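You operate a simulated robot arm through the tools that you are given. There is no shell and no other tool. Be economical: measure what you need, move in short steps, check, and stop when the job is done.

You are at the controls of a simulated two-armed robot. One attempt, no reset.

## Task
Pick up the orange sample with one hand, pass it to the other hand and put it on the shelf of the press bench.

The check looks at the end state, three seconds after you hand in, the way a careful person would. Anything else that was tipped, shoved, dropped, spilled or broken makes it a failure.

## Robot
Two 7-joint arms with two-finger parallel grippers on one trunk, on a base that drives. Base frame: it is fixed to the floor where the robot stands at the start and does not move with it; the origin is under the middle of the robot, x ahead of it, y to its left, z up. Lengths are in m, angles in degrees, forces in N, time in s.
The left shoulder is at the start at [0.07, 0.133, 1.176], the right one opposite. With the tool pointing down near the work surface each hand reaches from about 0.18 to 0.64 m from the robot's upright axis, wherever it stands, measured 20 degrees to its own side. Places, roughly: shelf of the press bench [0.6, 0.7, 0.3]. Payload 1.57 kg a hand.
Tool frame (each hand has its own): the origin (TCP) lies between the finger pads and is the grasp point; the fingertips stand 0.03 m ahead of it; z points along the fingers, y is the line along which they close. Largest opening 0.08 m; finger width 0.017, thickness 0.012; the body of the gripper, 0.04 by 0.082 m, starts 0.08 m behind the TCP.
Orientation is that of the tool frame in the base frame, as a unit quaternion [x, y, z, w]. With the fingers straight down and closing along the base's y, the tool's x points along the base's -x, its y along +y and its z along -z.

## Interface
- The arms move only by the tool send_rows. It takes "left_motion", "right_motion" or both (then of equal length, played together; a hand with none holds still); each is a list that holds one entry, the list of rows, each a list of 7 numbers: the shift along the base's x, y, z in m, then the turn, a rotation vector about the base's x, y, z in degrees, then the closure, from 0 (fully open) to 1 (shut). In form: [[[dx, dy, dz, rx, ry, rz, claw], ...]]. A call has 1 to 12 rows; each row is the pose to reach, as a shift and turn from the pose commanded when the call began. Each row takes 0.2 s and may step no farther than 0.05 m and 8.6 degrees from the row before; otherwise, or with a gripper value out of range, the whole call is refused. A pose out of reach is approached as far as the arm can. The call stops where the force on the tool passes 40 N (or 10 N more than at its start, if that is more) or the arm is blocked; 0.2 s more then pass. Each finger travels about 0.153 m/s and halts on what it meets, pressing with about 43 N; the grip force reading is that of the motor and also rises with nothing between the fingers. The clock runs only during rows and for 0.2 s after the last one: add rows that repeat a pose to give the fingers time. It gives the time, the measured TCP pose, the force on the tool (base axes), the opening and the grip force at its end, in the units of the frame above (readings bear some noise), with the torque about the TCP (base axes, N m) and any sound that the robot's microphone picked up.
- Cameras (640 x 400 px; columns grow to the right, rows downward): "scene" is now at [0.1059, -0.0463, 1.3837]; the picture's right is [-0.69, -0.72, 0.00], its down [-0.51, 0.49, -0.71] and it looks along [0.51, -0.49, -0.71] (base axes); focal length 255 px, centre (320, 200). "left" rides on the left gripper at [0.072, 0.007, -0.122] in its tool frame; the picture's right is [-0.09, 1.00, 0.00], its down [-0.84, -0.08, -0.54] and it looks along [-0.54, -0.05, 0.84] (tool axes); focal length 238 px, centre (320, 200). "right" rides on the right gripper at [0.072, -0.007, -0.122] in its tool frame; the picture's right is [0.09, 1.00, 0.00], its down [-0.84, 0.08, -0.54] and it looks along [-0.54, 0.05, 0.84] (tool axes); focal length 238 px, centre (320, 200). There is no depth. A picture from a camera that has moved, and an enlarged one, comes with that camera's place and axes in the base frame and with its lens. The place of the scene camera against the robot may be out by one fixed shift of up to 0.012 m in any direction.
- capture(camera): a new picture of that camera. No time passes.
- slide_trunk(by): slides the trunk up (or, below 0, down) by that many m; the arms and the scene camera ride with it, the base frame stays. It gives what a move gives, with no picture.
- base_move(legs): drives the robot by 1 to 6 legs, each [ahead, left, turn to the left] in m, m and degrees, along the robot's own axes; the way and the turn of a leg run together, so that a leg with both is an arc; at most 1.5 m and 180 degrees a leg. The arms and the cameras ride along, it lands a little off, and it stops where it bumps. It gives what a move gives.
- head_to(pan, tilt): turns the head with the scene camera to pan (to the left, within 86 degrees either way) and tilt (down, from -29 to 69), counted from straight ahead of the robot. It gives what a move gives.
- inspect(camera, box): a new picture of the part [left, top, right, bottom] of that camera's present view, enlarged. No time passes.
- finish_job(): hands the job in; it is judged then, once.

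Work in short steps. Places have to be worked out from the pictures, the camera data and where the tool is seen: move nearer, look again, correct. Check each grasp and each placing, and mend what went wrong. You have 120 turns and 100 pictures in all, those below and enlarged ones among them. Open the grippers and draw the arms clear of the work before you hand the job in, unless the task says otherwise; then end with one line.

The tools are called after ">>>" as a command line: name --argument value ..., lists and objects as JSON in quotes. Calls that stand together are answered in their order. send_rows: Moves the arms, as the interface text tells. Its arguments: {"type":"object","properties":{"left_motion":{"type":"array"},"right_motion":{"type":"array"}},"required":[]} The other tools are called the same way: slide_trunk (by) slides the trunk up or down; base_move (legs) drives the base; head_to (pan, tilt) turns the head that bears the scene camera; capture (camera) takes a picture; inspect (camera, box) takes an enlarged picture of a part of a camera's view; finish_job () hands the job in.

At the start:

```text
clock: 0.0
left_position: [0.4213, -0.0574, 1.0821]
left_tcp_rot: [0.0, 1.0, 0.0, 0.0]
left_contact_force: [-0.5, 0.0, -0.6]
left_wrist_torque: [0.04, 0.01, 0.02]
left_gripper_width: 0.0799
left_finger_force: 0.1
right_position: [0.3027, -0.4536, 1.1706]
right_tcp_rot: [0.0, 1.0, 0.0, 0.0]
right_contact_force: [0.2, -0.2, 0.0]
right_wrist_torque: [0.04, -0.02, -0.01]
right_gripper_width: 0.0799
right_finger_force: 0.1
trunk travel left (down, up): [-0.75, 0.19]
robot x, y, heading: [-0.0014, -0.0006, -0.2]
head pan, tilt: [-43.6, 45.1]
```

scene: 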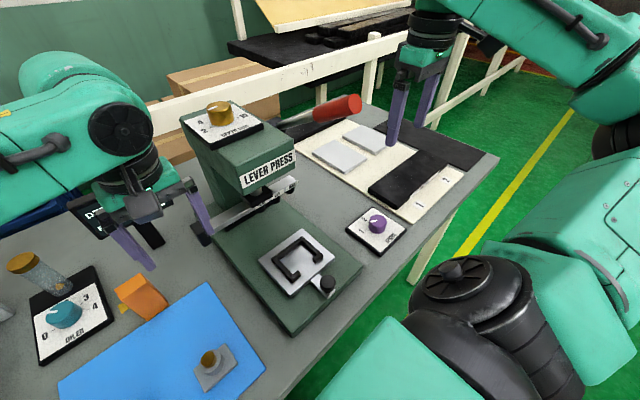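
right: 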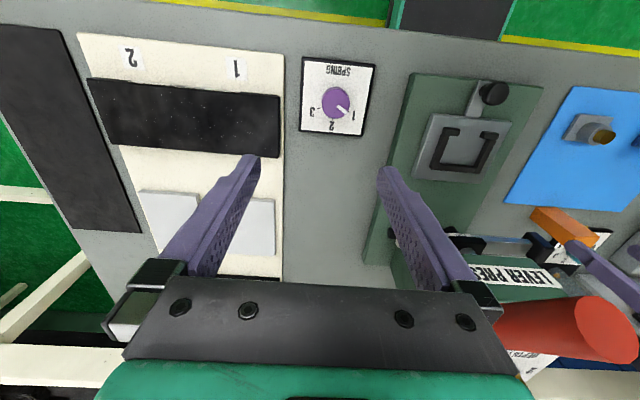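
left: 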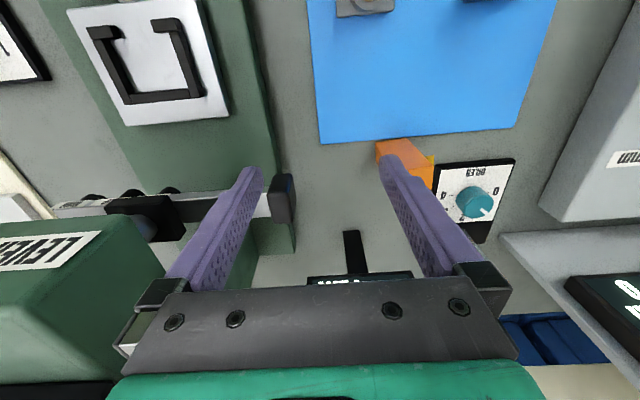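

The orange block sits by the blue mat. I'll look at it enlarged first, with the head panned nearer to it.

>>> head_to --pan 0 --tilt 45

>>> capture --camera "scene"

>>> head_to --pan 55 --tilt 45

>>> capture --camera "scene"

```text
clock: 1.1
left_position: [0.422, -0.0582, 1.0806]
left_tcp_rot: [0.001, 1.0, 0.0, 0.0]
left_contact_force: [-0.1, 0.4, -0.3]
left_wrist_torque: [0.0, 0.01, 0.01]
left_gripper_width: 0.0801
left_finger_force: 0.0
right_position: [0.3004, -0.4543, 1.1708]
right_tcp_rot: [0.0, 1.0, -0.001, 0.001]
right_contact_force: [-0.4, -0.2, 0.5]
right_wrist_torque: [-0.01, 0.01, -0.01]
right_gripper_width: 0.08
right_finger_force: 0.1
trunk travel left (down, up): [-0.75, 0.19]
robot x, y, heading: [-0.0009, 0.0029, 0.1]
head pan, tilt: [0.0, 45.0]
```

```text
96 pictures are left
camera scene: at [0.1284, 0.0097, 1.3839], right [0.0, -1.0, 0.0], down [-0.71, 0.0, -0.71], along [0.71, 0.0, -0.71], focal length 255 px, centre (320, 200)
```

scene: 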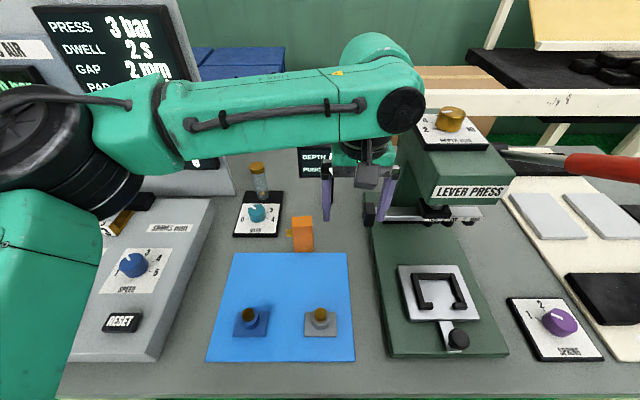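

```text
clock: 2.4
left_position: [0.4233, -0.0569, 1.0816]
left_tcp_rot: [0.0, 1.0, 0.0, 0.0]
left_contact_force: [0.0, 0.3, -0.1]
left_wrist_torque: [-0.02, 0.0, -0.01]
left_gripper_width: 0.0799
left_finger_force: 0.0
right_position: [0.3012, -0.4528, 1.1703]
right_tcp_rot: [0.001, 1.0, 0.0, 0.0]
right_contact_force: [0.6, -0.5, 0.1]
right_wrist_torque: [-0.01, 0.03, 0.01]
right_gripper_width: 0.0799
right_finger_force: 0.1
trunk travel left (down, up): [-0.75, 0.19]
robot x, y, heading: [-0.0005, 0.0015, 0.1]
head pan, tilt: [55.0, 45.0]
```

```text
95 pictures are left
camera scene: at [0.0938, 0.0763, 1.3839], right [0.82, -0.57, 0.0], down [-0.41, -0.58, -0.71], along [0.41, 0.58, -0.71], focal length 255 px, centre (320, 200)
```

scene: 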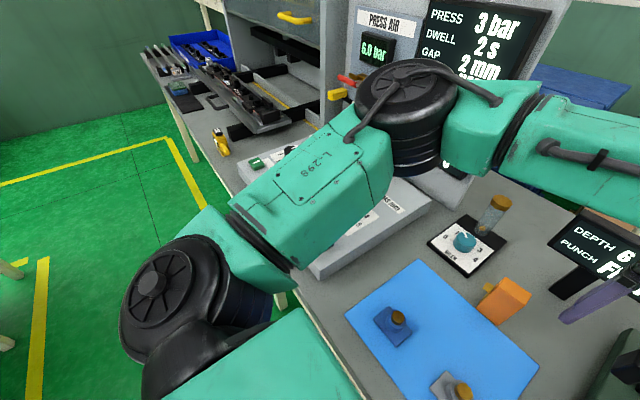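

I inspect the orange object for its shape, and look for the shelf.

>>> inspect --camera "scene" --box '[420, 180, 580, 340]'

>>> head_to --pan 80 --tilt 55

>>> capture --camera "scene"

```text
2.50 times, centred on (500, 260) of scene
camera zoom: at [0.0938, 0.0763, 1.3839], right [0.82, -0.57, 0.0], down [-0.41, -0.58, -0.71], along [0.41, 0.58, -0.71], focal length 638 px, centre (-130, 50)
```

zoom: 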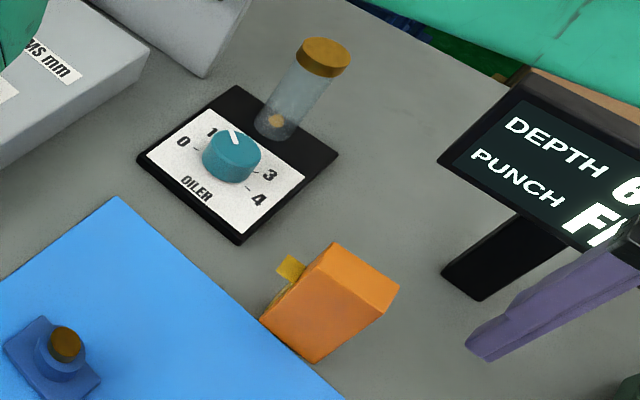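

```text
clock: 3.2
left_position: [0.4208, -0.0584, 1.0818]
left_tcp_rot: [0.0, 1.0, 0.0, 0.0]
left_contact_force: [-0.5, -0.1, 0.6]
left_wrist_torque: [0.01, 0.03, -0.01]
left_gripper_width: 0.0801
left_finger_force: 0.2
right_position: [0.3017, -0.4534, 1.1701]
right_tcp_rot: [0.0, 1.0, 0.0, 0.0]
right_contact_force: [-0.1, -0.8, -0.7]
right_wrist_torque: [0.03, -0.02, -0.01]
right_gripper_width: 0.0801
right_finger_force: 0.1
trunk travel left (down, up): [-0.75, 0.19]
robot x, y, heading: [0.0027, -0.0001, 0.2]
head pan, tilt: [80.0, 55.0]
```

```text
93 pictures are left
camera scene: at [0.0597, 0.0808, 1.3705], right [0.98, -0.17, 0.0], down [-0.14, -0.81, -0.57], along [0.1, 0.57, -0.82], focal length 255 px, centre (320, 200)
```

scene: 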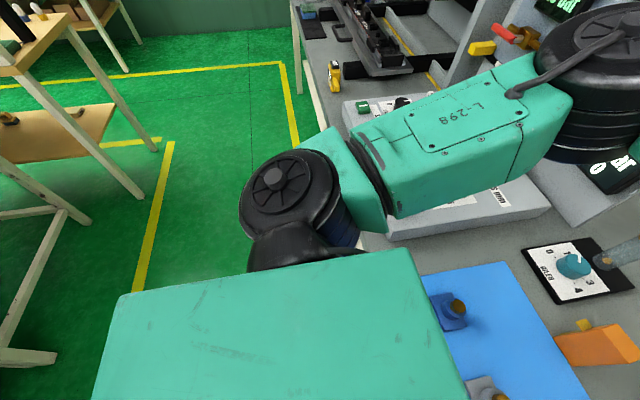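

The block is near (0.46, 0.04) on a table at z about 0.9. I move the left hand slightly back and left so its camera looks squarely at it.

>>> send_rows --left_motion '[[[-0.03, 0.03, 0.02, 0, 0, 0, 0], [-0.06, 0.06, 0.04, 0, 0, 0, 0], [-0.06, 0.1, 0.04, 0, 0, 0, 0], [-0.06, 0.1, 0.04, 0, 0, 0, 0]]]'

>>> capture --camera "left"

>>> head_to --pan 0 --tilt 55

>>> capture --camera "scene"

```text
clock: 4.2
left_position: [0.3634, 0.0426, 1.1211]
left_tcp_rot: [-0.001, 1.0, 0.001, 0.0]
left_contact_force: [-0.3, 0.2, -0.2]
left_wrist_torque: [0.0, -0.01, 0.01]
left_gripper_width: 0.0801
left_finger_force: 0.1
right_position: [0.3025, -0.455, 1.1705]
right_tcp_rot: [0.0, 1.0, 0.0, 0.0]
right_contact_force: [0.5, 0.4, -0.2]
right_wrist_torque: [0.03, 0.01, -0.02]
right_gripper_width: 0.0799
right_finger_force: 0.1
trunk travel left (down, up): [-0.75, 0.19]
robot x, y, heading: [0.0005, -0.0008, -0.0]
head pan, tilt: [80.0, 55.0]
```

```text
92 pictures are left
camera left: at [0.2916, 0.0498, 1.2457], right [0.09, 1.0, 0.0], down [0.84, -0.08, 0.54], along [0.54, -0.05, -0.84], focal length 238 px, centre (320, 200)
```

left: 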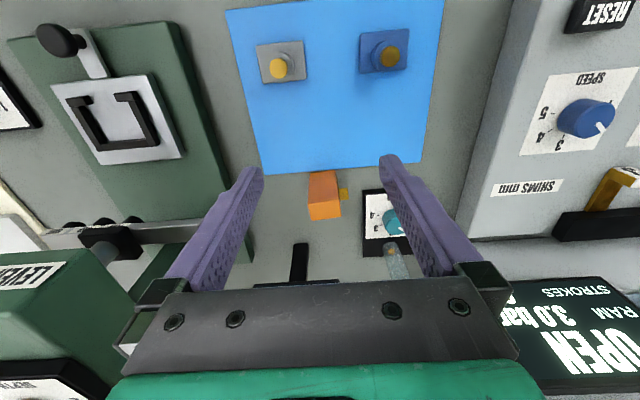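

```text
clock: 5.8
left_position: [0.3637, 0.0423, 1.1225]
left_tcp_rot: [-0.001, 1.0, 0.0, 0.0]
left_contact_force: [0.8, -0.2, 0.5]
left_wrist_torque: [-0.01, -0.01, 0.0]
left_gripper_width: 0.0799
left_finger_force: 0.1
right_position: [0.302, -0.4552, 1.1707]
right_tcp_rot: [0.0, 1.0, 0.0, 0.0]
right_contact_force: [0.4, -0.3, 0.6]
right_wrist_torque: [-0.02, 0.01, 0.0]
right_gripper_width: 0.08
right_finger_force: 0.0
trunk travel left (down, up): [-0.75, 0.19]
robot x, y, heading: [0.0028, 0.0006, 0.2]
head pan, tilt: [0.0, 55.0]
```

```text
91 pictures are left
camera scene: at [0.1192, 0.01, 1.3704], right [0.0, -1.0, 0.0], down [-0.82, 0.0, -0.57], along [0.57, 0.0, -0.82], focal length 255 px, centre (320, 200)
```

scene: 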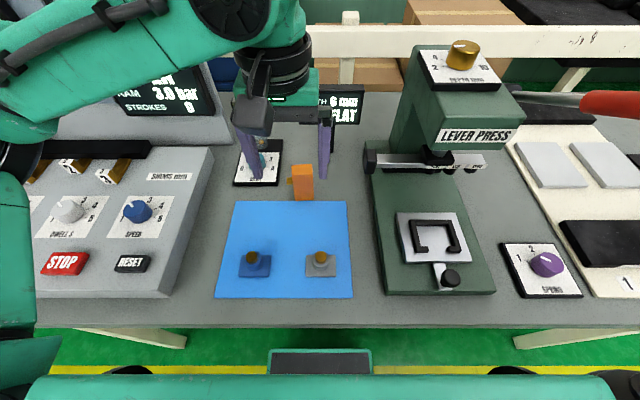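

>>> inspect --camera "left" --box '[260, 140, 400, 240]'

>>> inspect --camera "scene" --box '[250, 140, 360, 220]'

```text
4.00 times, centred on (330, 190) of left
camera zoom: at [0.2917, 0.05, 1.2456], right [0.09, 1.0, 0.0], down [0.84, -0.08, 0.54], along [0.54, -0.05, -0.84], focal length 953 px, centre (280, 240)
```

zoom: 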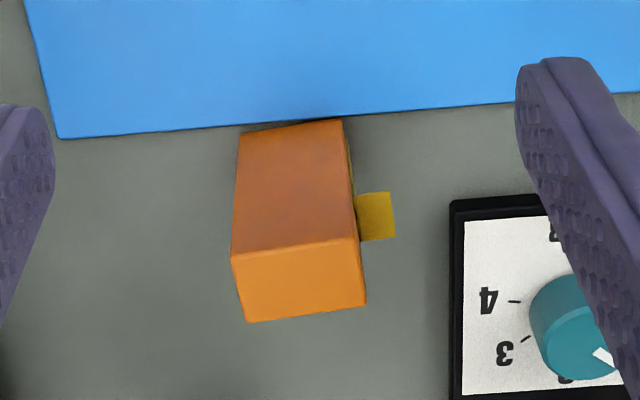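

```text
5.00 times, centred on (305, 180) of scene
camera zoom: at [0.1192, 0.01, 1.3704], right [0.0, -1.0, 0.0], down [-0.82, 0.0, -0.57], along [0.57, 0.0, -0.82], focal length 1276 px, centre (395, 300)
```

zoom: 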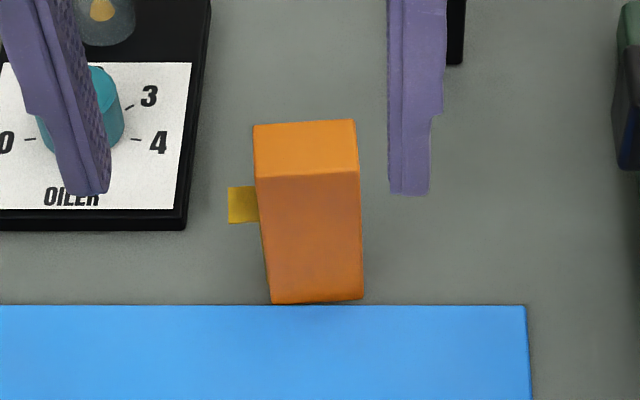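

Block: roughly 0.03 (x) × 0.044 (y) × 0.09 tall, table z≈0.886, tab on its +y side. Before choosing grasps, I want to see the shelf: I back off, then lower the trunk.

>>> base_move --legs '[[-0.45, 0, 0]]'

>>> head_to --pan 35 --tilt 40

>>> capture --camera "scene"

```text
clock: 8.4
left_position: [-0.0782, 0.0424, 1.1214]
left_tcp_rot: [0.0, 1.0, 0.001, -0.001]
left_contact_force: [0.2, 0.4, 0.0]
left_wrist_torque: [-0.01, 0.02, -0.01]
left_gripper_width: 0.0798
left_finger_force: 0.2
right_position: [-0.138, -0.4543, 1.1705]
right_tcp_rot: [0.0, 1.0, -0.001, -0.001]
right_contact_force: [-0.2, 0.0, 1.0]
right_wrist_torque: [0.02, 0.01, 0.03]
right_gripper_width: 0.08
right_finger_force: 0.1
trunk travel left (down, up): [-0.75, 0.19]
robot x, y, heading: [-0.4409, 0.002, -0.4]
head pan, tilt: [0.0, 55.0]
```

```text
clock: 9.5
left_position: [-0.0787, 0.0423, 1.1225]
left_tcp_rot: [0.0, 1.0, 0.0, 0.0]
left_contact_force: [-0.5, -0.2, -0.3]
left_wrist_torque: [0.03, 0.0, -0.02]
left_gripper_width: 0.08
left_finger_force: 0.0
right_position: [-0.1407, -0.455, 1.1695]
right_tcp_rot: [0.0, 1.0, 0.0, -0.001]
right_contact_force: [0.4, 0.0, -0.2]
right_wrist_torque: [-0.03, 0.0, 0.0]
right_gripper_width: 0.0797
right_finger_force: 0.1
trunk travel left (down, up): [-0.75, 0.19]
robot x, y, heading: [-0.4451, -0.0004, -0.2]
head pan, tilt: [35.0, 40.0]
```

```text
88 pictures are left
camera scene: at [-0.325, 0.0586, 1.3911], right [0.57, -0.82, 0.0], down [-0.53, -0.37, -0.77], along [0.63, 0.44, -0.64], focal length 255 px, centre (320, 200)
```

scene: 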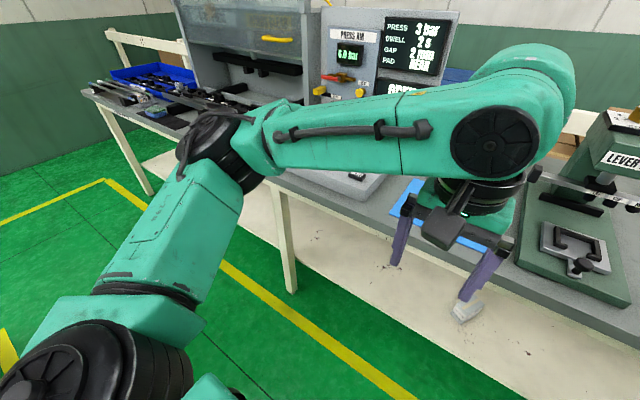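

The shelf is a cream board beneath the bench top. I lower the trunk to see into it.

>>> slide_trunk --by -0.6

>>> head_to --pan 40 --tilt 15

>>> capture --camera "scene"

>>> capture --camera "left"

```text
refused: -0.6 is not a number from -0.4 to 0.4
```

```text
clock: 10.3
left_position: [-0.0787, 0.0427, 1.1232]
left_tcp_rot: [0.0, 1.0, 0.0, 0.0]
left_contact_force: [0.1, 0.4, 0.4]
left_wrist_torque: [-0.02, -0.02, -0.01]
left_gripper_width: 0.08
left_finger_force: 0.2
right_position: [-0.1408, -0.454, 1.1703]
right_tcp_rot: [0.0, 1.0, 0.0, 0.0]
right_contact_force: [-0.4, 0.7, 0.3]
right_wrist_torque: [-0.02, -0.01, -0.01]
right_gripper_width: 0.0803
right_finger_force: 0.0
trunk travel left (down, up): [-0.75, 0.19]
robot x, y, heading: [-0.4432, -0.0011, 0.2]
head pan, tilt: [40.0, 15.0]
```

```text
87 pictures are left
camera scene: at [-0.3234, 0.0699, 1.4306], right [0.64, -0.77, 0.0], down [-0.2, -0.17, -0.97], along [0.74, 0.62, -0.26], focal length 255 px, centre (320, 200)
```

scene: 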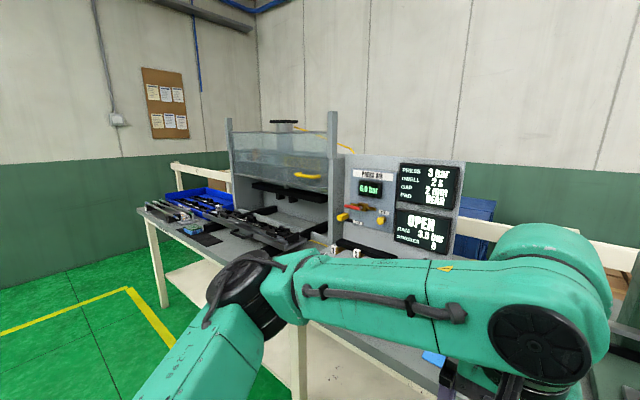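

```text
86 pictures are left
camera left: at [-0.1503, 0.0499, 1.2456], right [0.09, 1.0, 0.0], down [0.84, -0.08, 0.54], along [0.54, -0.05, -0.84], focal length 238 px, centre (320, 200)
```

left: 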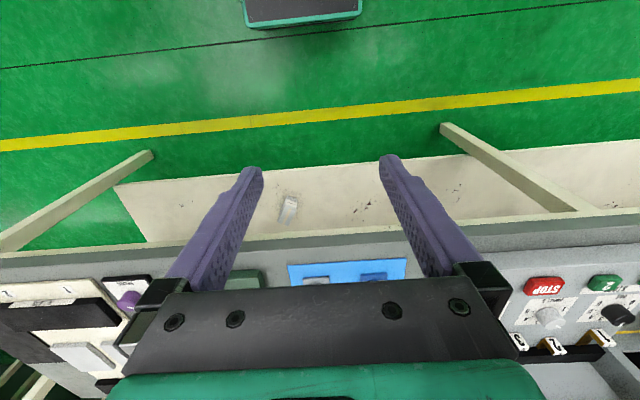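

The shelf runs along the whole bench, with a small grey piece on it. I lower the trunk 0.4 for a straight look.

>>> slide_trunk --by -0.4

>>> head_to --pan 15 --tilt 35

>>> capture --camera "scene"

>>> head_to --pan 65 --tilt 15

>>> capture --camera "scene"

>>> capture --camera "left"

```text
clock: 14.2
left_position: [-0.0786, 0.0418, 0.7222]
left_tcp_rot: [0.0, 1.0, -0.001, 0.0]
left_contact_force: [0.0, 1.1, 0.1]
left_wrist_torque: [0.01, -0.02, 0.0]
left_gripper_width: 0.0801
left_finger_force: 0.0
right_position: [-0.1401, -0.4544, 0.7704]
right_tcp_rot: [0.0, 1.0, 0.0, 0.0]
right_contact_force: [-0.2, -0.8, 1.0]
right_wrist_torque: [0.01, 0.01, -0.01]
right_gripper_width: 0.08
right_finger_force: 0.0
trunk travel left (down, up): [-0.35, 0.59]
robot x, y, heading: [-0.4458, 0.0006, 0.1]
head pan, tilt: [40.0, 15.0]
```

```text
clock: 15.1
left_position: [-0.0785, 0.0418, 0.7223]
left_tcp_rot: [0.0, 1.0, 0.0, 0.0]
left_contact_force: [-0.3, -0.2, 0.0]
left_wrist_torque: [0.02, -0.02, -0.01]
left_gripper_width: 0.0798
left_finger_force: 0.2
right_position: [-0.1406, -0.4537, 0.7708]
right_tcp_rot: [0.0, 1.0, -0.001, -0.001]
right_contact_force: [-0.4, -0.1, -0.2]
right_wrist_torque: [-0.01, 0.0, -0.03]
right_gripper_width: 0.0803
right_finger_force: 0.2
trunk travel left (down, up): [-0.35, 0.59]
robot x, y, heading: [-0.44, 0.0036, -0.0]
head pan, tilt: [15.0, 35.0]
```

```text
85 pictures are left
camera scene: at [-0.3099, 0.0328, 0.9987], right [0.26, -0.97, 0.0], down [-0.55, -0.15, -0.82], along [0.79, 0.21, -0.57], focal length 255 px, centre (320, 200)
```

scene: 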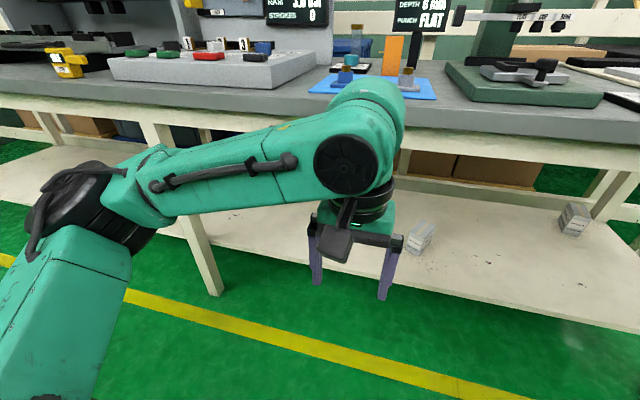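

```text
clock: 16.2
left_position: [-0.0789, 0.0432, 0.7219]
left_tcp_rot: [0.0, 1.0, 0.0, 0.0]
left_contact_force: [0.0, 0.8, 0.1]
left_wrist_torque: [0.0, -0.05, -0.03]
left_gripper_width: 0.0798
left_finger_force: 0.1
right_position: [-0.1391, -0.4533, 0.7707]
right_tcp_rot: [0.0, 1.0, -0.001, 0.0]
right_contact_force: [0.4, -0.4, 0.1]
right_wrist_torque: [0.03, 0.0, 0.01]
right_gripper_width: 0.08
right_finger_force: 0.1
trunk travel left (down, up): [-0.35, 0.59]
robot x, y, heading: [-0.4452, -0.0014, -0.2]
head pan, tilt: [65.0, 15.0]
```

```text
84 pictures are left
camera scene: at [-0.3554, 0.0946, 1.0307], right [0.91, -0.42, 0.0], down [-0.11, -0.23, -0.97], along [0.41, 0.87, -0.26], focal length 255 px, centre (320, 200)
```

scene: 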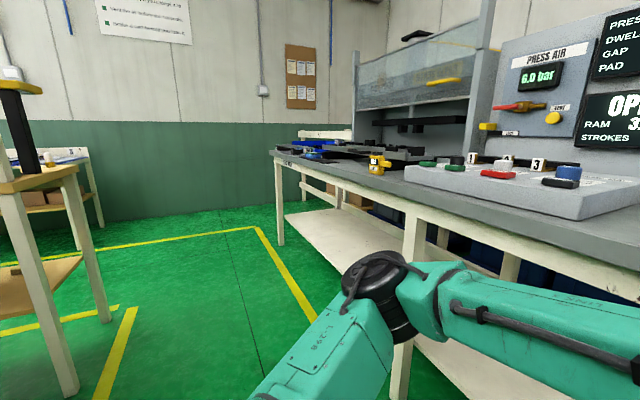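

```text
83 pictures are left
camera left: at [-0.1503, 0.0499, 0.8456], right [0.09, 1.0, 0.0], down [0.84, -0.08, 0.54], along [0.54, -0.05, -0.84], focal length 238 px, centre (320, 200)
```

left: 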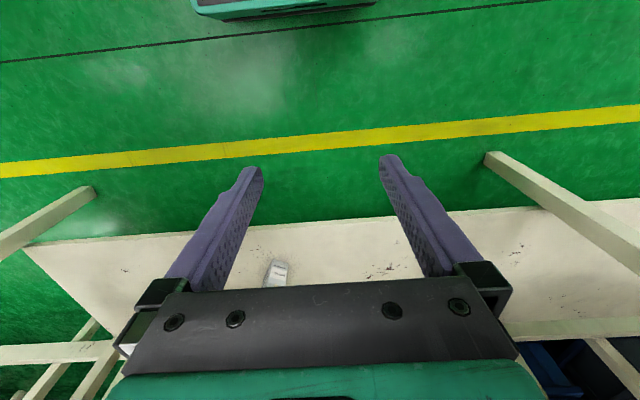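

One bench, one long shelf (front edge x≈0.31, z≈0.28), with grey pieces near y≈0 and y≈-0.4. Plan: left picks from above (closing along x), right receives from the -y side at 45°, right places. I raise the trunk and yaw the left hand -90° while clear.

>>> slide_trunk --by 0.4

>>> send_rows --left_motion '[[[0, 0, 0, 0, 0, -8.2, 0], [0, 0, 0, 0, 0, -16.4, 0], [0, 0, 0, 0, 0, -24.6, 0], [0, 0, 0, 0, 0, -32.8, 0], [0, 0, 0, 0, 0, -41, 0], [0, 0, 0, 0, 0, -49.2, 0], [0, 0, 0, 0, 0, -57.4, 0], [0, 0, 0, 0, 0, -65.6, 0], [0, 0, 0, 0, 0, -73.8, 0], [0, 0, 0, 0, 0, -82, 0], [0, 0, 0, 0, 0, -90, 0], [0, 0, 0, 0, 0, -90, 0]]]'

```text
clock: 20.1
left_position: [-0.0783, 0.0428, 1.1221]
left_tcp_rot: [0.0, 1.0, 0.001, 0.001]
left_contact_force: [0.2, 0.2, 0.0]
left_wrist_torque: [0.04, -0.02, 0.02]
left_gripper_width: 0.0799
left_finger_force: 0.1
right_position: [-0.1394, -0.4547, 1.1712]
right_tcp_rot: [0.0, 1.0, 0.0, 0.001]
right_contact_force: [-0.1, 0.4, 0.4]
right_wrist_torque: [-0.02, 0.01, 0.02]
right_gripper_width: 0.08
right_finger_force: 0.1
trunk travel left (down, up): [-0.75, 0.19]
robot x, y, heading: [-0.4413, 0.0016, -0.2]
head pan, tilt: [65.0, 15.0]
```

```text
clock: 22.7
left_position: [-0.0794, 0.0422, 1.1219]
left_tcp_rot: [0.708, 0.706, 0.0, 0.0]
left_contact_force: [-0.3, -0.3, 0.0]
left_wrist_torque: [0.01, 0.0, 0.01]
left_gripper_width: 0.0801
left_finger_force: 0.0
right_position: [-0.1393, -0.4542, 1.1716]
right_tcp_rot: [0.0, 1.0, 0.001, 0.0]
right_contact_force: [0.5, 0.0, 0.9]
right_wrist_torque: [0.01, 0.02, -0.02]
right_gripper_width: 0.0799
right_finger_force: 0.1
trunk travel left (down, up): [-0.75, 0.19]
robot x, y, heading: [-0.4391, -0.0003, 0.0]
head pan, tilt: [65.0, 15.0]
```

Yaw worked (tool x along +y). Now I drive forward to the bench again.

>>> base_move --legs '[[0.44, 0, 0]]'

>>> head_to --pan 0 --tilt 50

>>> capture --camera "left"

>>> capture --camera "scene"

```text
clock: 25.4
left_position: [0.3668, 0.0347, 1.1214]
left_tcp_rot: [0.711, 0.703, 0.001, 0.001]
left_contact_force: [0.1, 0.0, -1.0]
left_wrist_torque: [0.0, 0.04, -0.01]
left_gripper_width: 0.0801
left_finger_force: 0.0
right_position: [0.3006, -0.4602, 1.1706]
right_tcp_rot: [0.005, 1.0, -0.001, 0.001]
right_contact_force: [-0.3, 0.3, -0.3]
right_wrist_torque: [-0.02, 0.0, -0.01]
right_gripper_width: 0.0803
right_finger_force: 0.1
trunk travel left (down, up): [-0.75, 0.19]
robot x, y, heading: [0.0044, -0.0006, -0.5]
head pan, tilt: [65.0, 15.0]
```

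```text
clock: 26.7
left_position: [0.3688, 0.0363, 1.1225]
left_tcp_rot: [0.71, 0.704, 0.0, 0.0]
left_contact_force: [-0.8, -0.3, -0.2]
left_wrist_torque: [0.02, 0.01, -0.01]
left_gripper_width: 0.08
left_finger_force: 0.0
right_position: [0.3022, -0.4596, 1.1706]
right_tcp_rot: [0.005, 1.0, 0.0, 0.0]
right_contact_force: [0.0, -0.2, 0.0]
right_wrist_torque: [-0.01, -0.01, 0.0]
right_gripper_width: 0.0799
right_finger_force: 0.1
trunk travel left (down, up): [-0.75, 0.19]
robot x, y, heading: [0.0077, -0.0011, -0.4]
head pan, tilt: [0.0, 50.0]
```

```text
82 pictures are left
camera left: at [0.3764, 0.1086, 1.2457], right [0.99, -0.1, 0.0], down [-0.09, -0.84, 0.54], along [-0.06, -0.54, -0.84], focal length 238 px, centre (320, 200)
```

left: 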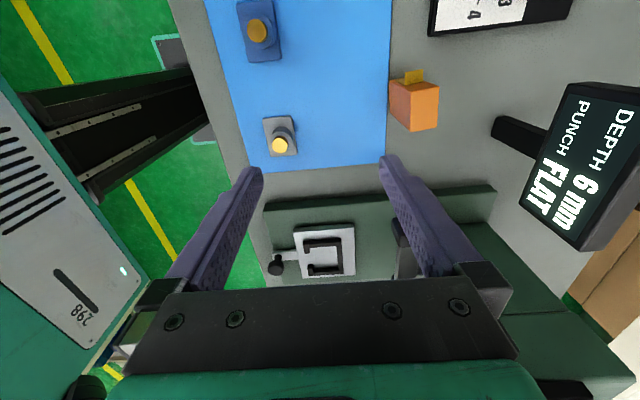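

```text
81 pictures are left
camera scene: at [0.1286, 0.0061, 1.377], right [-0.01, -1.0, 0.0], down [-0.77, 0.01, -0.64], along [0.64, -0.01, -0.77], focal length 255 px, centre (320, 200)
```

scene: 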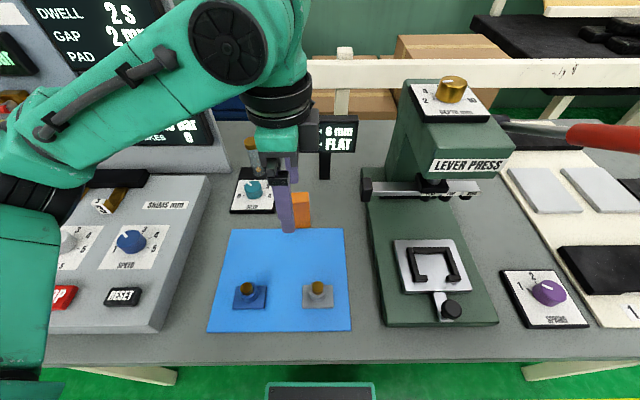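

Good view from the side. I enlarge the block for a precise position.

>>> inspect --camera "left" --box '[350, 50, 490, 150]'

```text
4.00 times, centred on (420, 100) of left
camera zoom: at [0.3764, 0.1086, 1.2457], right [0.99, -0.1, 0.0], down [-0.09, -0.84, 0.54], along [-0.06, -0.54, -0.84], focal length 953 px, centre (-80, 600)
```

zoom: 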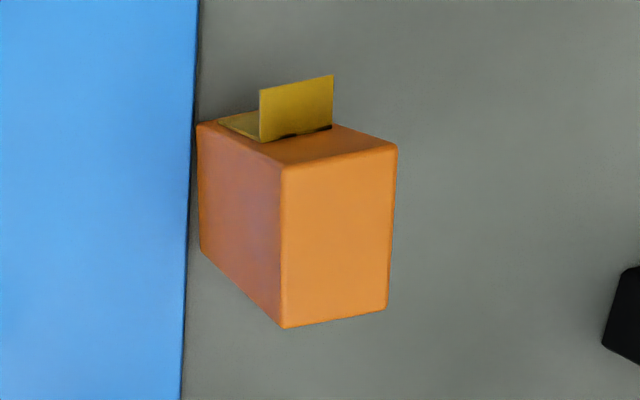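

Block centre ≈ (0.481, 0.040), yawed about +4.5°, top z≈0.977; the tab is on the +y side, away from the finger faces. I move the left hand above it and turn it by 5°.

>>> send_rows --left_motion '[[[0.04, 0.001, 0, 0, 0, 2.5, 0], [0.08, 0.002, 0, 0, 0, 5, 0], [0.1125, 0.0035, 0, 0, 0, 5, 0], [0.1125, 0.0035, -0.04, 0, 0, 5, 0], [0.1125, 0.0035, -0.075, 0, 0, 5, 0], [0.1125, 0.0035, -0.075, 0, 0, 5, 0]]]'

>>> capture --camera "left"

>>> inspect --camera "scene" --box '[220, 100, 380, 240]'

```text
clock: 28.1
left_position: [0.4809, 0.0378, 1.0468]
left_tcp_rot: [0.679, 0.734, 0.0, 0.0]
left_contact_force: [0.2, -0.4, -0.4]
left_wrist_torque: [0.02, -0.02, -0.01]
left_gripper_width: 0.08
left_finger_force: 0.0
right_position: [0.3008, -0.4608, 1.1706]
right_tcp_rot: [0.005, 1.0, 0.0, 0.0]
right_contact_force: [0.2, 0.6, 0.2]
right_wrist_torque: [0.0, -0.01, -0.03]
right_gripper_width: 0.08
right_finger_force: 0.2
trunk travel left (down, up): [-0.75, 0.19]
robot x, y, heading: [0.0037, 0.0002, -0.4]
head pan, tilt: [0.0, 50.0]
```

```text
79 pictures are left
camera left: at [0.4825, 0.1113, 1.1701], right [1.0, -0.02, 0.0], down [-0.01, -0.84, 0.54], along [-0.01, -0.54, -0.84], focal length 238 px, centre (320, 200)
```

left: 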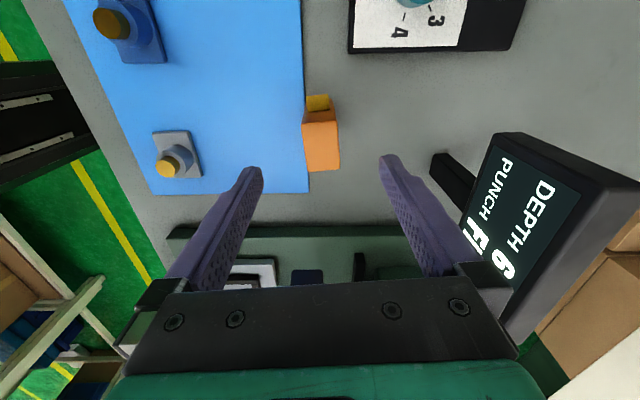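

```text
2.86 times, centred on (300, 170) of scene
camera zoom: at [0.128, 0.0056, 1.377], right [-0.01, -1.0, 0.0], down [-0.77, 0.01, -0.64], along [0.64, -0.01, -0.77], focal length 729 px, centre (377, 286)
```

zoom: 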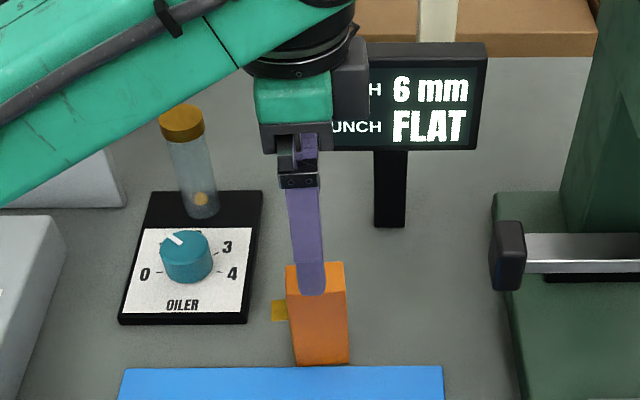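

Alignment is good. I descend 0.066 and close.

>>> send_rows --left_motion '[[[0.001, 0.002, -0.03, 0, 0, 0, 0], [0.001, 0.002, -0.05, 0, 0, 0, 0], [0.001, 0.002, -0.067, 0, 0, 0, 0], [0.001, 0.002, -0.067, 0, 0, 0, 0], [0.001, 0.002, -0.067, 0, 0, 0, 0.3], [0.001, 0.002, -0.067, 0, 0, 0, 0.6], [0.001, 0.002, -0.067, 0, 0, 0, 0.8], [0.001, 0.002, -0.067, 0, 0, 0, 0.8]]]'

>>> inspect --camera "scene" --box '[220, 100, 380, 240]'

>>> capture --camera "left"

```text
clock: 29.9
left_position: [0.4831, 0.0415, 0.9808]
left_tcp_rot: [0.68, 0.734, 0.0, 0.0]
left_contact_force: [0.4, 0.0, -0.1]
left_wrist_torque: [0.0, 0.0, -0.01]
left_gripper_width: 0.0289
left_finger_force: 39.2
right_position: [0.3002, -0.4592, 1.1707]
right_tcp_rot: [0.005, 1.0, 0.0, 0.0]
right_contact_force: [0.3, 0.1, -0.6]
right_wrist_torque: [0.02, 0.0, 0.02]
right_gripper_width: 0.0799
right_finger_force: 0.0
trunk travel left (down, up): [-0.75, 0.19]
robot x, y, heading: [0.0058, -0.0031, -0.4]
head pan, tilt: [0.0, 50.0]
```

```text
2.86 times, centred on (300, 170) of scene
camera zoom: at [0.1285, 0.006, 1.3769], right [-0.01, -1.0, 0.0], down [-0.77, 0.01, -0.64], along [0.64, -0.01, -0.77], focal length 729 px, centre (377, 286)
```

zoom: 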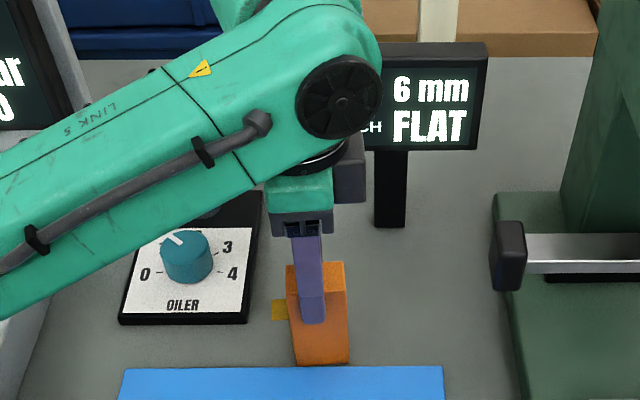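

```text
76 pictures are left
camera left: at [0.4841, 0.1141, 1.1041], right [1.0, -0.02, 0.0], down [-0.01, -0.84, 0.54], along [-0.01, -0.54, -0.84], focal length 238 px, centre (320, 200)
```

left: 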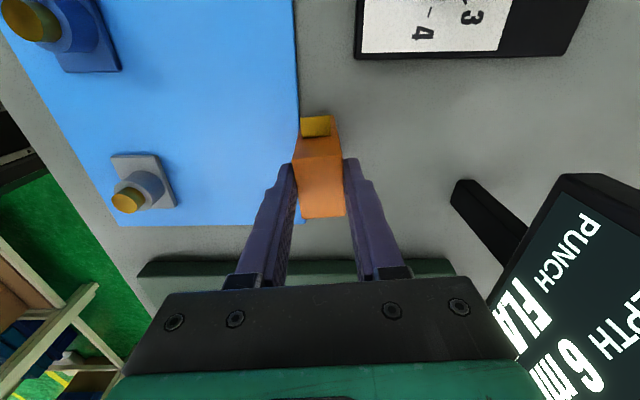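

Held: opening 0.029, force 39 N. I lift straight up 0.15.

>>> send_rows --left_motion '[[[0, 0, 0.015, 0, 0, 0, 0.8], [0, 0, 0.05, 0, 0, 0, 0.8], [0, 0, 0.09, 0, 0, 0, 0.8], [0, 0, 0.13, 0, 0, 0, 0.8], [0, 0, 0.15, 0, 0, 0, 0.8], [0, 0, 0.15, 0, 0, 0, 0.8]]]'

>>> capture --camera "scene"

```text
clock: 31.3
left_position: [0.4817, 0.0413, 1.1303]
left_tcp_rot: [0.679, 0.734, 0.0, 0.0]
left_contact_force: [0.2, -0.3, -0.6]
left_wrist_torque: [-0.03, 0.04, 0.0]
left_gripper_width: 0.0288
left_finger_force: 38.8
right_position: [0.3017, -0.4598, 1.1707]
right_tcp_rot: [0.006, 1.0, 0.0, 0.0]
right_contact_force: [-0.2, 0.1, -0.4]
right_wrist_torque: [0.01, -0.02, -0.03]
right_gripper_width: 0.08
right_finger_force: 0.1
trunk travel left (down, up): [-0.75, 0.19]
robot x, y, heading: [0.0064, 0.0008, -0.4]
head pan, tilt: [0.0, 50.0]
```

```text
75 pictures are left
camera scene: at [0.1288, 0.0062, 1.3769], right [-0.01, -1.0, 0.0], down [-0.77, 0.01, -0.64], along [0.64, -0.01, -0.77], focal length 255 px, centre (320, 200)
```

scene: 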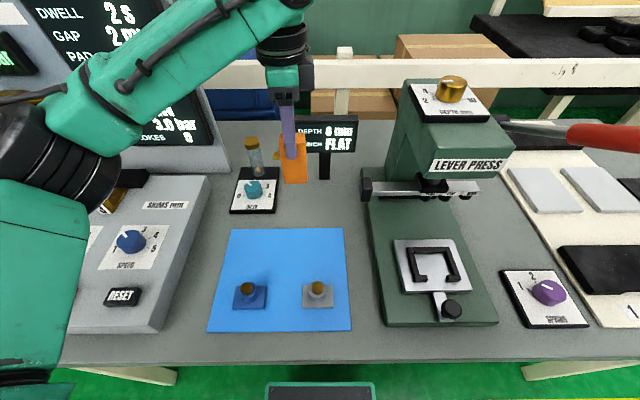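

Lifted cleanly. I back away from the bench for the handover.

>>> base_move --legs '[[-0.45, 0, 0]]'

>>> send_rows --left_motion '[[[-0.03, 0, 0, 0, 0, 0, 0.8], [-0.06, 0, 0, 0, 0, 0, 0.8], [-0.06, 0, 0, 0, 0, 0, 0.8]]]'

```text
clock: 34.1
left_position: [0.0305, 0.0478, 1.1308]
left_tcp_rot: [0.677, 0.736, 0.001, -0.001]
left_contact_force: [-0.7, 0.4, -0.9]
left_wrist_torque: [0.0, -0.01, -0.02]
left_gripper_width: 0.0289
left_finger_force: 38.4
right_position: [-0.148, -0.4543, 1.1699]
right_tcp_rot: [0.003, 1.0, 0.0, -0.001]
right_contact_force: [0.2, -0.6, -0.7]
right_wrist_torque: [0.0, 0.02, 0.01]
right_gripper_width: 0.08
right_finger_force: 0.1
trunk travel left (down, up): [-0.75, 0.19]
robot x, y, heading: [-0.4464, 0.0008, -0.2]
head pan, tilt: [0.0, 50.0]
```

```text
clock: 34.9
left_position: [-0.0311, 0.0475, 1.1314]
left_tcp_rot: [0.678, 0.735, 0.0, -0.001]
left_contact_force: [0.6, -0.7, -0.6]
left_wrist_torque: [0.02, 0.01, -0.01]
left_gripper_width: 0.0288
left_finger_force: 38.3
right_position: [-0.148, -0.456, 1.1705]
right_tcp_rot: [0.002, 1.0, 0.0, -0.001]
right_contact_force: [0.3, 0.6, -0.5]
right_wrist_torque: [-0.04, 0.03, -0.01]
right_gripper_width: 0.08
right_finger_force: 0.0
trunk travel left (down, up): [-0.75, 0.19]
robot x, y, heading: [-0.445, -0.0006, -0.3]
head pan, tilt: [0.0, 50.0]
```

Block hangs from the left hand: bottom at z≈1.036, block axis heading 94.6°. I first yaw the right hand by +94.8° in place.

>>> send_rows --right_motion '[[[0, 0, 0, 0, 0, 8.6, 0], [0, 0, 0, 0, 0, 17.2, 0], [0, 0, 0, 0, 0, 25.8, 0], [0, 0, 0, 0, 0, 34.4, 0], [0, 0, 0, 0, 0, 43, 0], [0, 0, 0, 0, 0, 51.6, 0], [0, 0, 0, 0, 0, 60.2, 0], [0, 0, 0, 0, 0, 68.8, 0], [0, 0, 0, 0, 0, 77.4, 0], [0, 0, 0, 0, 0, 86, 0], [0, 0, 0, 0, 0, 94.8, 0]]]'

```text
refused: row 11 steps farther than a row can; nothing moved
```

>>> send_rows --right_motion '[[[0, 0, 0, 0, 0, 8, 0], [0, 0, 0, 0, 0, 16, 0], [0, 0, 0, 0, 0, 24, 0], [0, 0, 0, 0, 0, 32, 0], [0, 0, 0, 0, 0, 40, 0], [0, 0, 0, 0, 0, 48, 0], [0, 0, 0, 0, 0, 56, 0], [0, 0, 0, 0, 0, 64, 0], [0, 0, 0, 0, 0, 72, 0], [0, 0, 0, 0, 0, 80, 0], [0, 0, 0, 0, 0, 88, 0], [0, 0, 0, 0, 0, 94.8, 0]]]'

```text
clock: 37.5
left_position: [-0.0311, 0.0471, 1.1308]
left_tcp_rot: [0.678, 0.735, 0.0, -0.001]
left_contact_force: [0.2, 0.6, -1.1]
left_wrist_torque: [0.0, 0.01, -0.02]
left_gripper_width: 0.0288
left_finger_force: 38.2
right_position: [-0.1482, -0.4542, 1.1712]
right_tcp_rot: [0.735, -0.678, 0.0, 0.0]
right_contact_force: [0.3, -0.6, -0.4]
right_wrist_torque: [0.02, 0.04, 0.02]
right_gripper_width: 0.0798
right_finger_force: 0.1
trunk travel left (down, up): [-0.75, 0.19]
robot x, y, heading: [-0.449, -0.0013, -0.3]
head pan, tilt: [0.0, 50.0]
```

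Now I tilt the right hand 45° toward +y in place.

>>> send_rows --right_motion '[[[0, 0, 0, 7.5, 0.61, 0, 0], [0, 0, 0, 15, 1.22, 0, 0], [0, 0, 0, 22.4, 1.83, 0, 0], [0, 0, 0, 29.9, 2.43, 0, 0], [0, 0, 0, 37.4, 3.04, 0, 0], [0, 0, 0, 44.85, 3.65, 0, 0], [0, 0, 0, 44.85, 3.65, 0, 0]]]'

>>> head_to --pan -10 --tilt 30

>>> capture --camera "scene"

>>> capture --camera "right"

```text
clock: 39.1
left_position: [-0.0311, 0.0477, 1.1308]
left_tcp_rot: [0.677, 0.736, 0.001, 0.0]
left_contact_force: [0.0, -0.2, -0.7]
left_wrist_torque: [0.04, -0.01, 0.0]
left_gripper_width: 0.0286
left_finger_force: 38.1
right_position: [-0.1552, -0.4546, 1.1626]
right_tcp_rot: [0.68, -0.636, -0.275, -0.241]
right_contact_force: [0.1, 0.0, -0.2]
right_wrist_torque: [0.01, 0.01, -0.03]
right_gripper_width: 0.0799
right_finger_force: 0.1
right hand out of reach, approached as far as the arm can: row 6, 7
trunk travel left (down, up): [-0.75, 0.19]
robot x, y, heading: [-0.4467, 0.0016, -0.3]
head pan, tilt: [0.0, 50.0]
```

```text
clock: 39.9
left_position: [-0.0302, 0.0479, 1.1314]
left_tcp_rot: [0.677, 0.736, 0.001, 0.0]
left_contact_force: [-0.3, 0.2, -0.6]
left_wrist_torque: [0.0, 0.0, 0.0]
left_gripper_width: 0.0286
left_finger_force: 38.7
right_position: [-0.1559, -0.4539, 1.1638]
right_tcp_rot: [0.68, -0.635, -0.275, -0.24]
right_contact_force: [-0.5, 0.6, 0.2]
right_wrist_torque: [-0.02, 0.0, 0.02]
right_gripper_width: 0.0801
right_finger_force: 0.0
trunk travel left (down, up): [-0.75, 0.19]
robot x, y, heading: [-0.4472, 0.0005, -0.4]
head pan, tilt: [-10.0, 30.0]
```

```text
74 pictures are left
camera scene: at [-0.3122, -0.0052, 1.4064], right [-0.18, -0.98, 0.0], down [-0.49, 0.09, -0.87], along [0.85, -0.15, -0.5], focal length 255 px, centre (320, 200)
```

scene: 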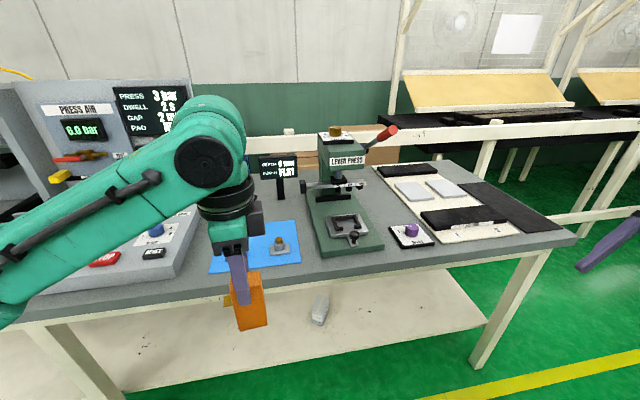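

```text
73 pictures are left
camera right: at [-0.1376, -0.588, 1.2034], right [-0.99, -0.14, -0.04], down [-0.07, 0.24, 0.97], along [-0.13, 0.96, -0.25], focal length 238 px, centre (320, 200)
```

right: 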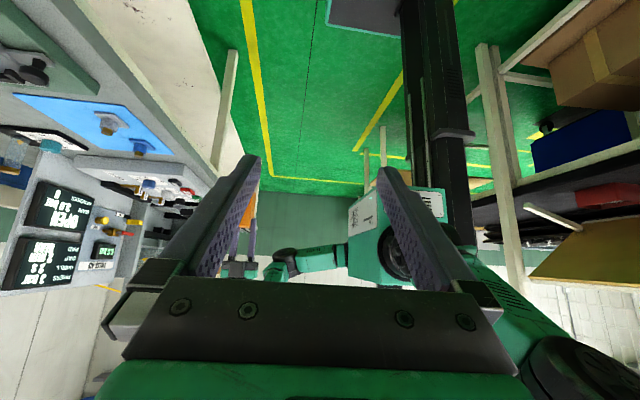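

The tilt is short of reach up there. I lower both hands 0.2 and bring the right hand toward a standoff 0.2 m behind the grasp line.

>>> send_rows --left_motion '[[[0, 0, -0.02, 0, 0, 0, 0.8], [0, 0, -0.04, 0, 0, 0, 0.8], [0, 0, -0.06, 0, 0, 0, 0.8], [0, 0, -0.08, 0, 0, 0, 0.8], [0, 0, -0.1, 0, 0, 0, 0.8], [0, 0, -0.12, 0, 0, 0, 0.8], [0, 0, -0.14, 0, 0, 0, 0.8], [0, 0, -0.16, 0, 0, 0, 0.8], [0, 0, -0.18, 0, 0, 0, 0.8], [0, 0, -0.2, 0, 0, 0, 0.8], [0, 0, -0.2, 0, 0, 0, 0.8]]]' --right_motion '[[[0.03, 0.01, -0.03, 0, 0, 0, 0], [0.06, 0.03, -0.06, 0, 0, 0, 0], [0.08, 0.06, -0.09, 0, 0, 0, 0], [0.1, 0.09, -0.12, 0, 0, 0, 0], [0.12, 0.12, -0.15, 0, 0, 0, 0], [0.13, 0.16, -0.16, 0, 0, 0, 0], [0.13, 0.2, -0.16, 0, 0, 0, 0], [0.13, 0.24, -0.16, 0, 0, 0, 0], [0.13, 0.28, -0.16, 0, 0, 0, 0], [0.13, 0.32, -0.16, 0, 0, 0, 0], [0.13, 0.35, -0.16, 0, 0, 0, 0]]]'

>>> head_to --pan -5 --tilt 55

>>> capture --camera "scene"

>>> capture --camera "right"

```text
clock: 42.3
left_position: [-0.0317, 0.0478, 0.9307]
left_tcp_rot: [0.677, 0.736, 0.0, -0.001]
left_contact_force: [1.1, 0.3, -0.4]
left_wrist_torque: [0.0, -0.01, 0.02]
left_gripper_width: 0.0288
left_finger_force: 39.4
right_position: [-0.0272, -0.1017, 1.0044]
right_tcp_rot: [0.679, -0.627, -0.281, -0.259]
right_contact_force: [-0.3, 0.4, -0.3]
right_wrist_torque: [0.0, 0.02, 0.02]
right_gripper_width: 0.0801
right_finger_force: 0.0
trunk travel left (down, up): [-0.75, 0.19]
robot x, y, heading: [-0.4444, -0.0012, -0.2]
head pan, tilt: [-10.0, 30.0]
```

```text
clock: 43.2
left_position: [-0.0317, 0.0466, 0.931]
left_tcp_rot: [0.677, 0.736, 0.0, 0.0]
left_contact_force: [0.0, -0.4, 0.3]
left_wrist_torque: [-0.01, 0.0, 0.04]
left_gripper_width: 0.029
left_finger_force: 38.8
right_position: [-0.028, -0.1048, 1.004]
right_tcp_rot: [0.679, -0.627, -0.281, -0.259]
right_contact_force: [-0.2, 0.6, -0.6]
right_wrist_torque: [-0.02, 0.0, 0.01]
right_gripper_width: 0.0799
right_finger_force: 0.1
trunk travel left (down, up): [-0.75, 0.19]
robot x, y, heading: [-0.4489, 0.0027, -0.5]
head pan, tilt: [-5.0, 55.0]
```

```text
72 pictures are left
camera scene: at [-0.3294, 0.0041, 1.3705], right [-0.09, -1.0, 0.0], down [-0.82, 0.08, -0.57], along [0.57, -0.05, -0.82], focal length 255 px, centre (320, 200)
```

scene: 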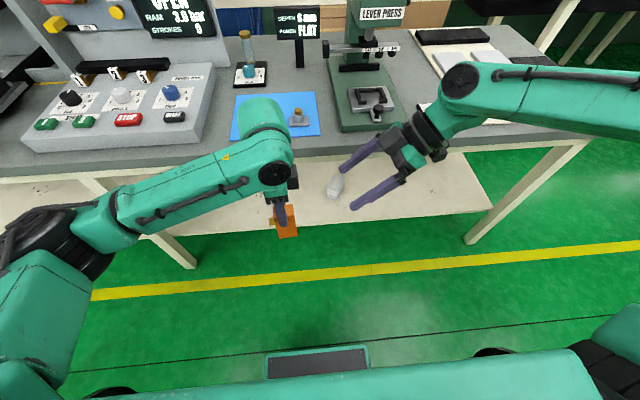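

```text
71 pictures are left
camera right: at [-0.0099, -0.2396, 1.0392], right [-0.99, -0.14, -0.06], down [-0.09, 0.2, 0.98], along [-0.13, 0.97, -0.21], focal length 238 px, centre (320, 200)
```

right: 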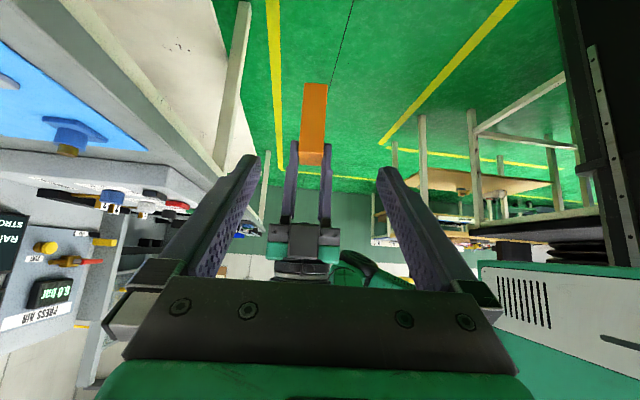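

The right hand is well aligned at 45°. I advance 0.13 m along the fingers and check.

>>> send_rows --right_motion '[[[-0.001, 0.033, -0.031, 0, 0, 0, 0], [-0.0015, 0.066, -0.062, 0, 0, 0, 0], [-0.002, 0.1, -0.094, 0, 0, 0, 0], [-0.002, 0.1, -0.094, 0, 0, 0, 0]]]'

>>> capture --camera "right"

>>> inspect --camera "scene" --box '[220, 120, 420, 260]'

```text
clock: 44.2
left_position: [-0.0324, 0.0462, 0.9301]
left_tcp_rot: [0.678, 0.735, 0.0, 0.0]
left_contact_force: [0.5, 0.1, -0.4]
left_wrist_torque: [0.03, -0.04, -0.01]
left_gripper_width: 0.0288
left_finger_force: 38.4
right_position: [-0.0295, -0.006, 0.9094]
right_tcp_rot: [0.678, -0.627, -0.281, -0.26]
right_contact_force: [-1.2, -0.3, 0.4]
right_wrist_torque: [0.02, 0.0, 0.01]
right_gripper_width: 0.0802
right_finger_force: 0.1
trunk travel left (down, up): [-0.75, 0.19]
robot x, y, heading: [-0.4482, 0.0026, -0.1]
head pan, tilt: [-5.0, 55.0]
```

```text
70 pictures are left
camera right: at [-0.0126, -0.1401, 0.9453], right [-0.99, -0.14, -0.07], down [-0.09, 0.2, 0.98], along [-0.13, 0.97, -0.21], focal length 238 px, centre (320, 200)
```

right: 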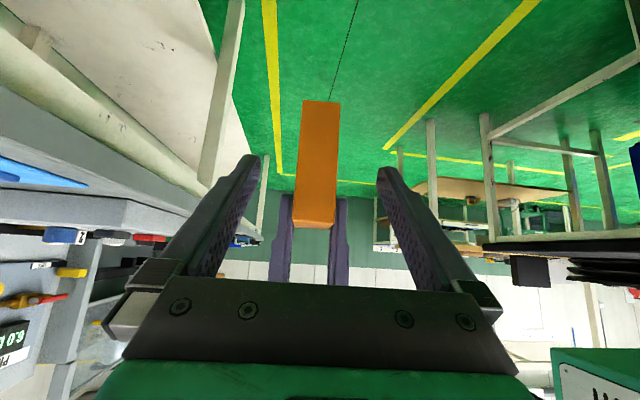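

```text
2.86 times, centred on (320, 190) of scene
camera zoom: at [-0.33, 0.003, 1.3705], right [-0.09, -1.0, 0.0], down [-0.82, 0.08, -0.57], along [0.57, -0.05, -0.82], focal length 729 px, centre (320, 229)
```

zoom: 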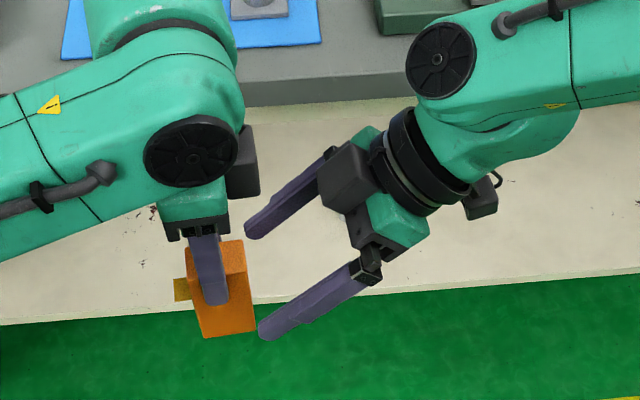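

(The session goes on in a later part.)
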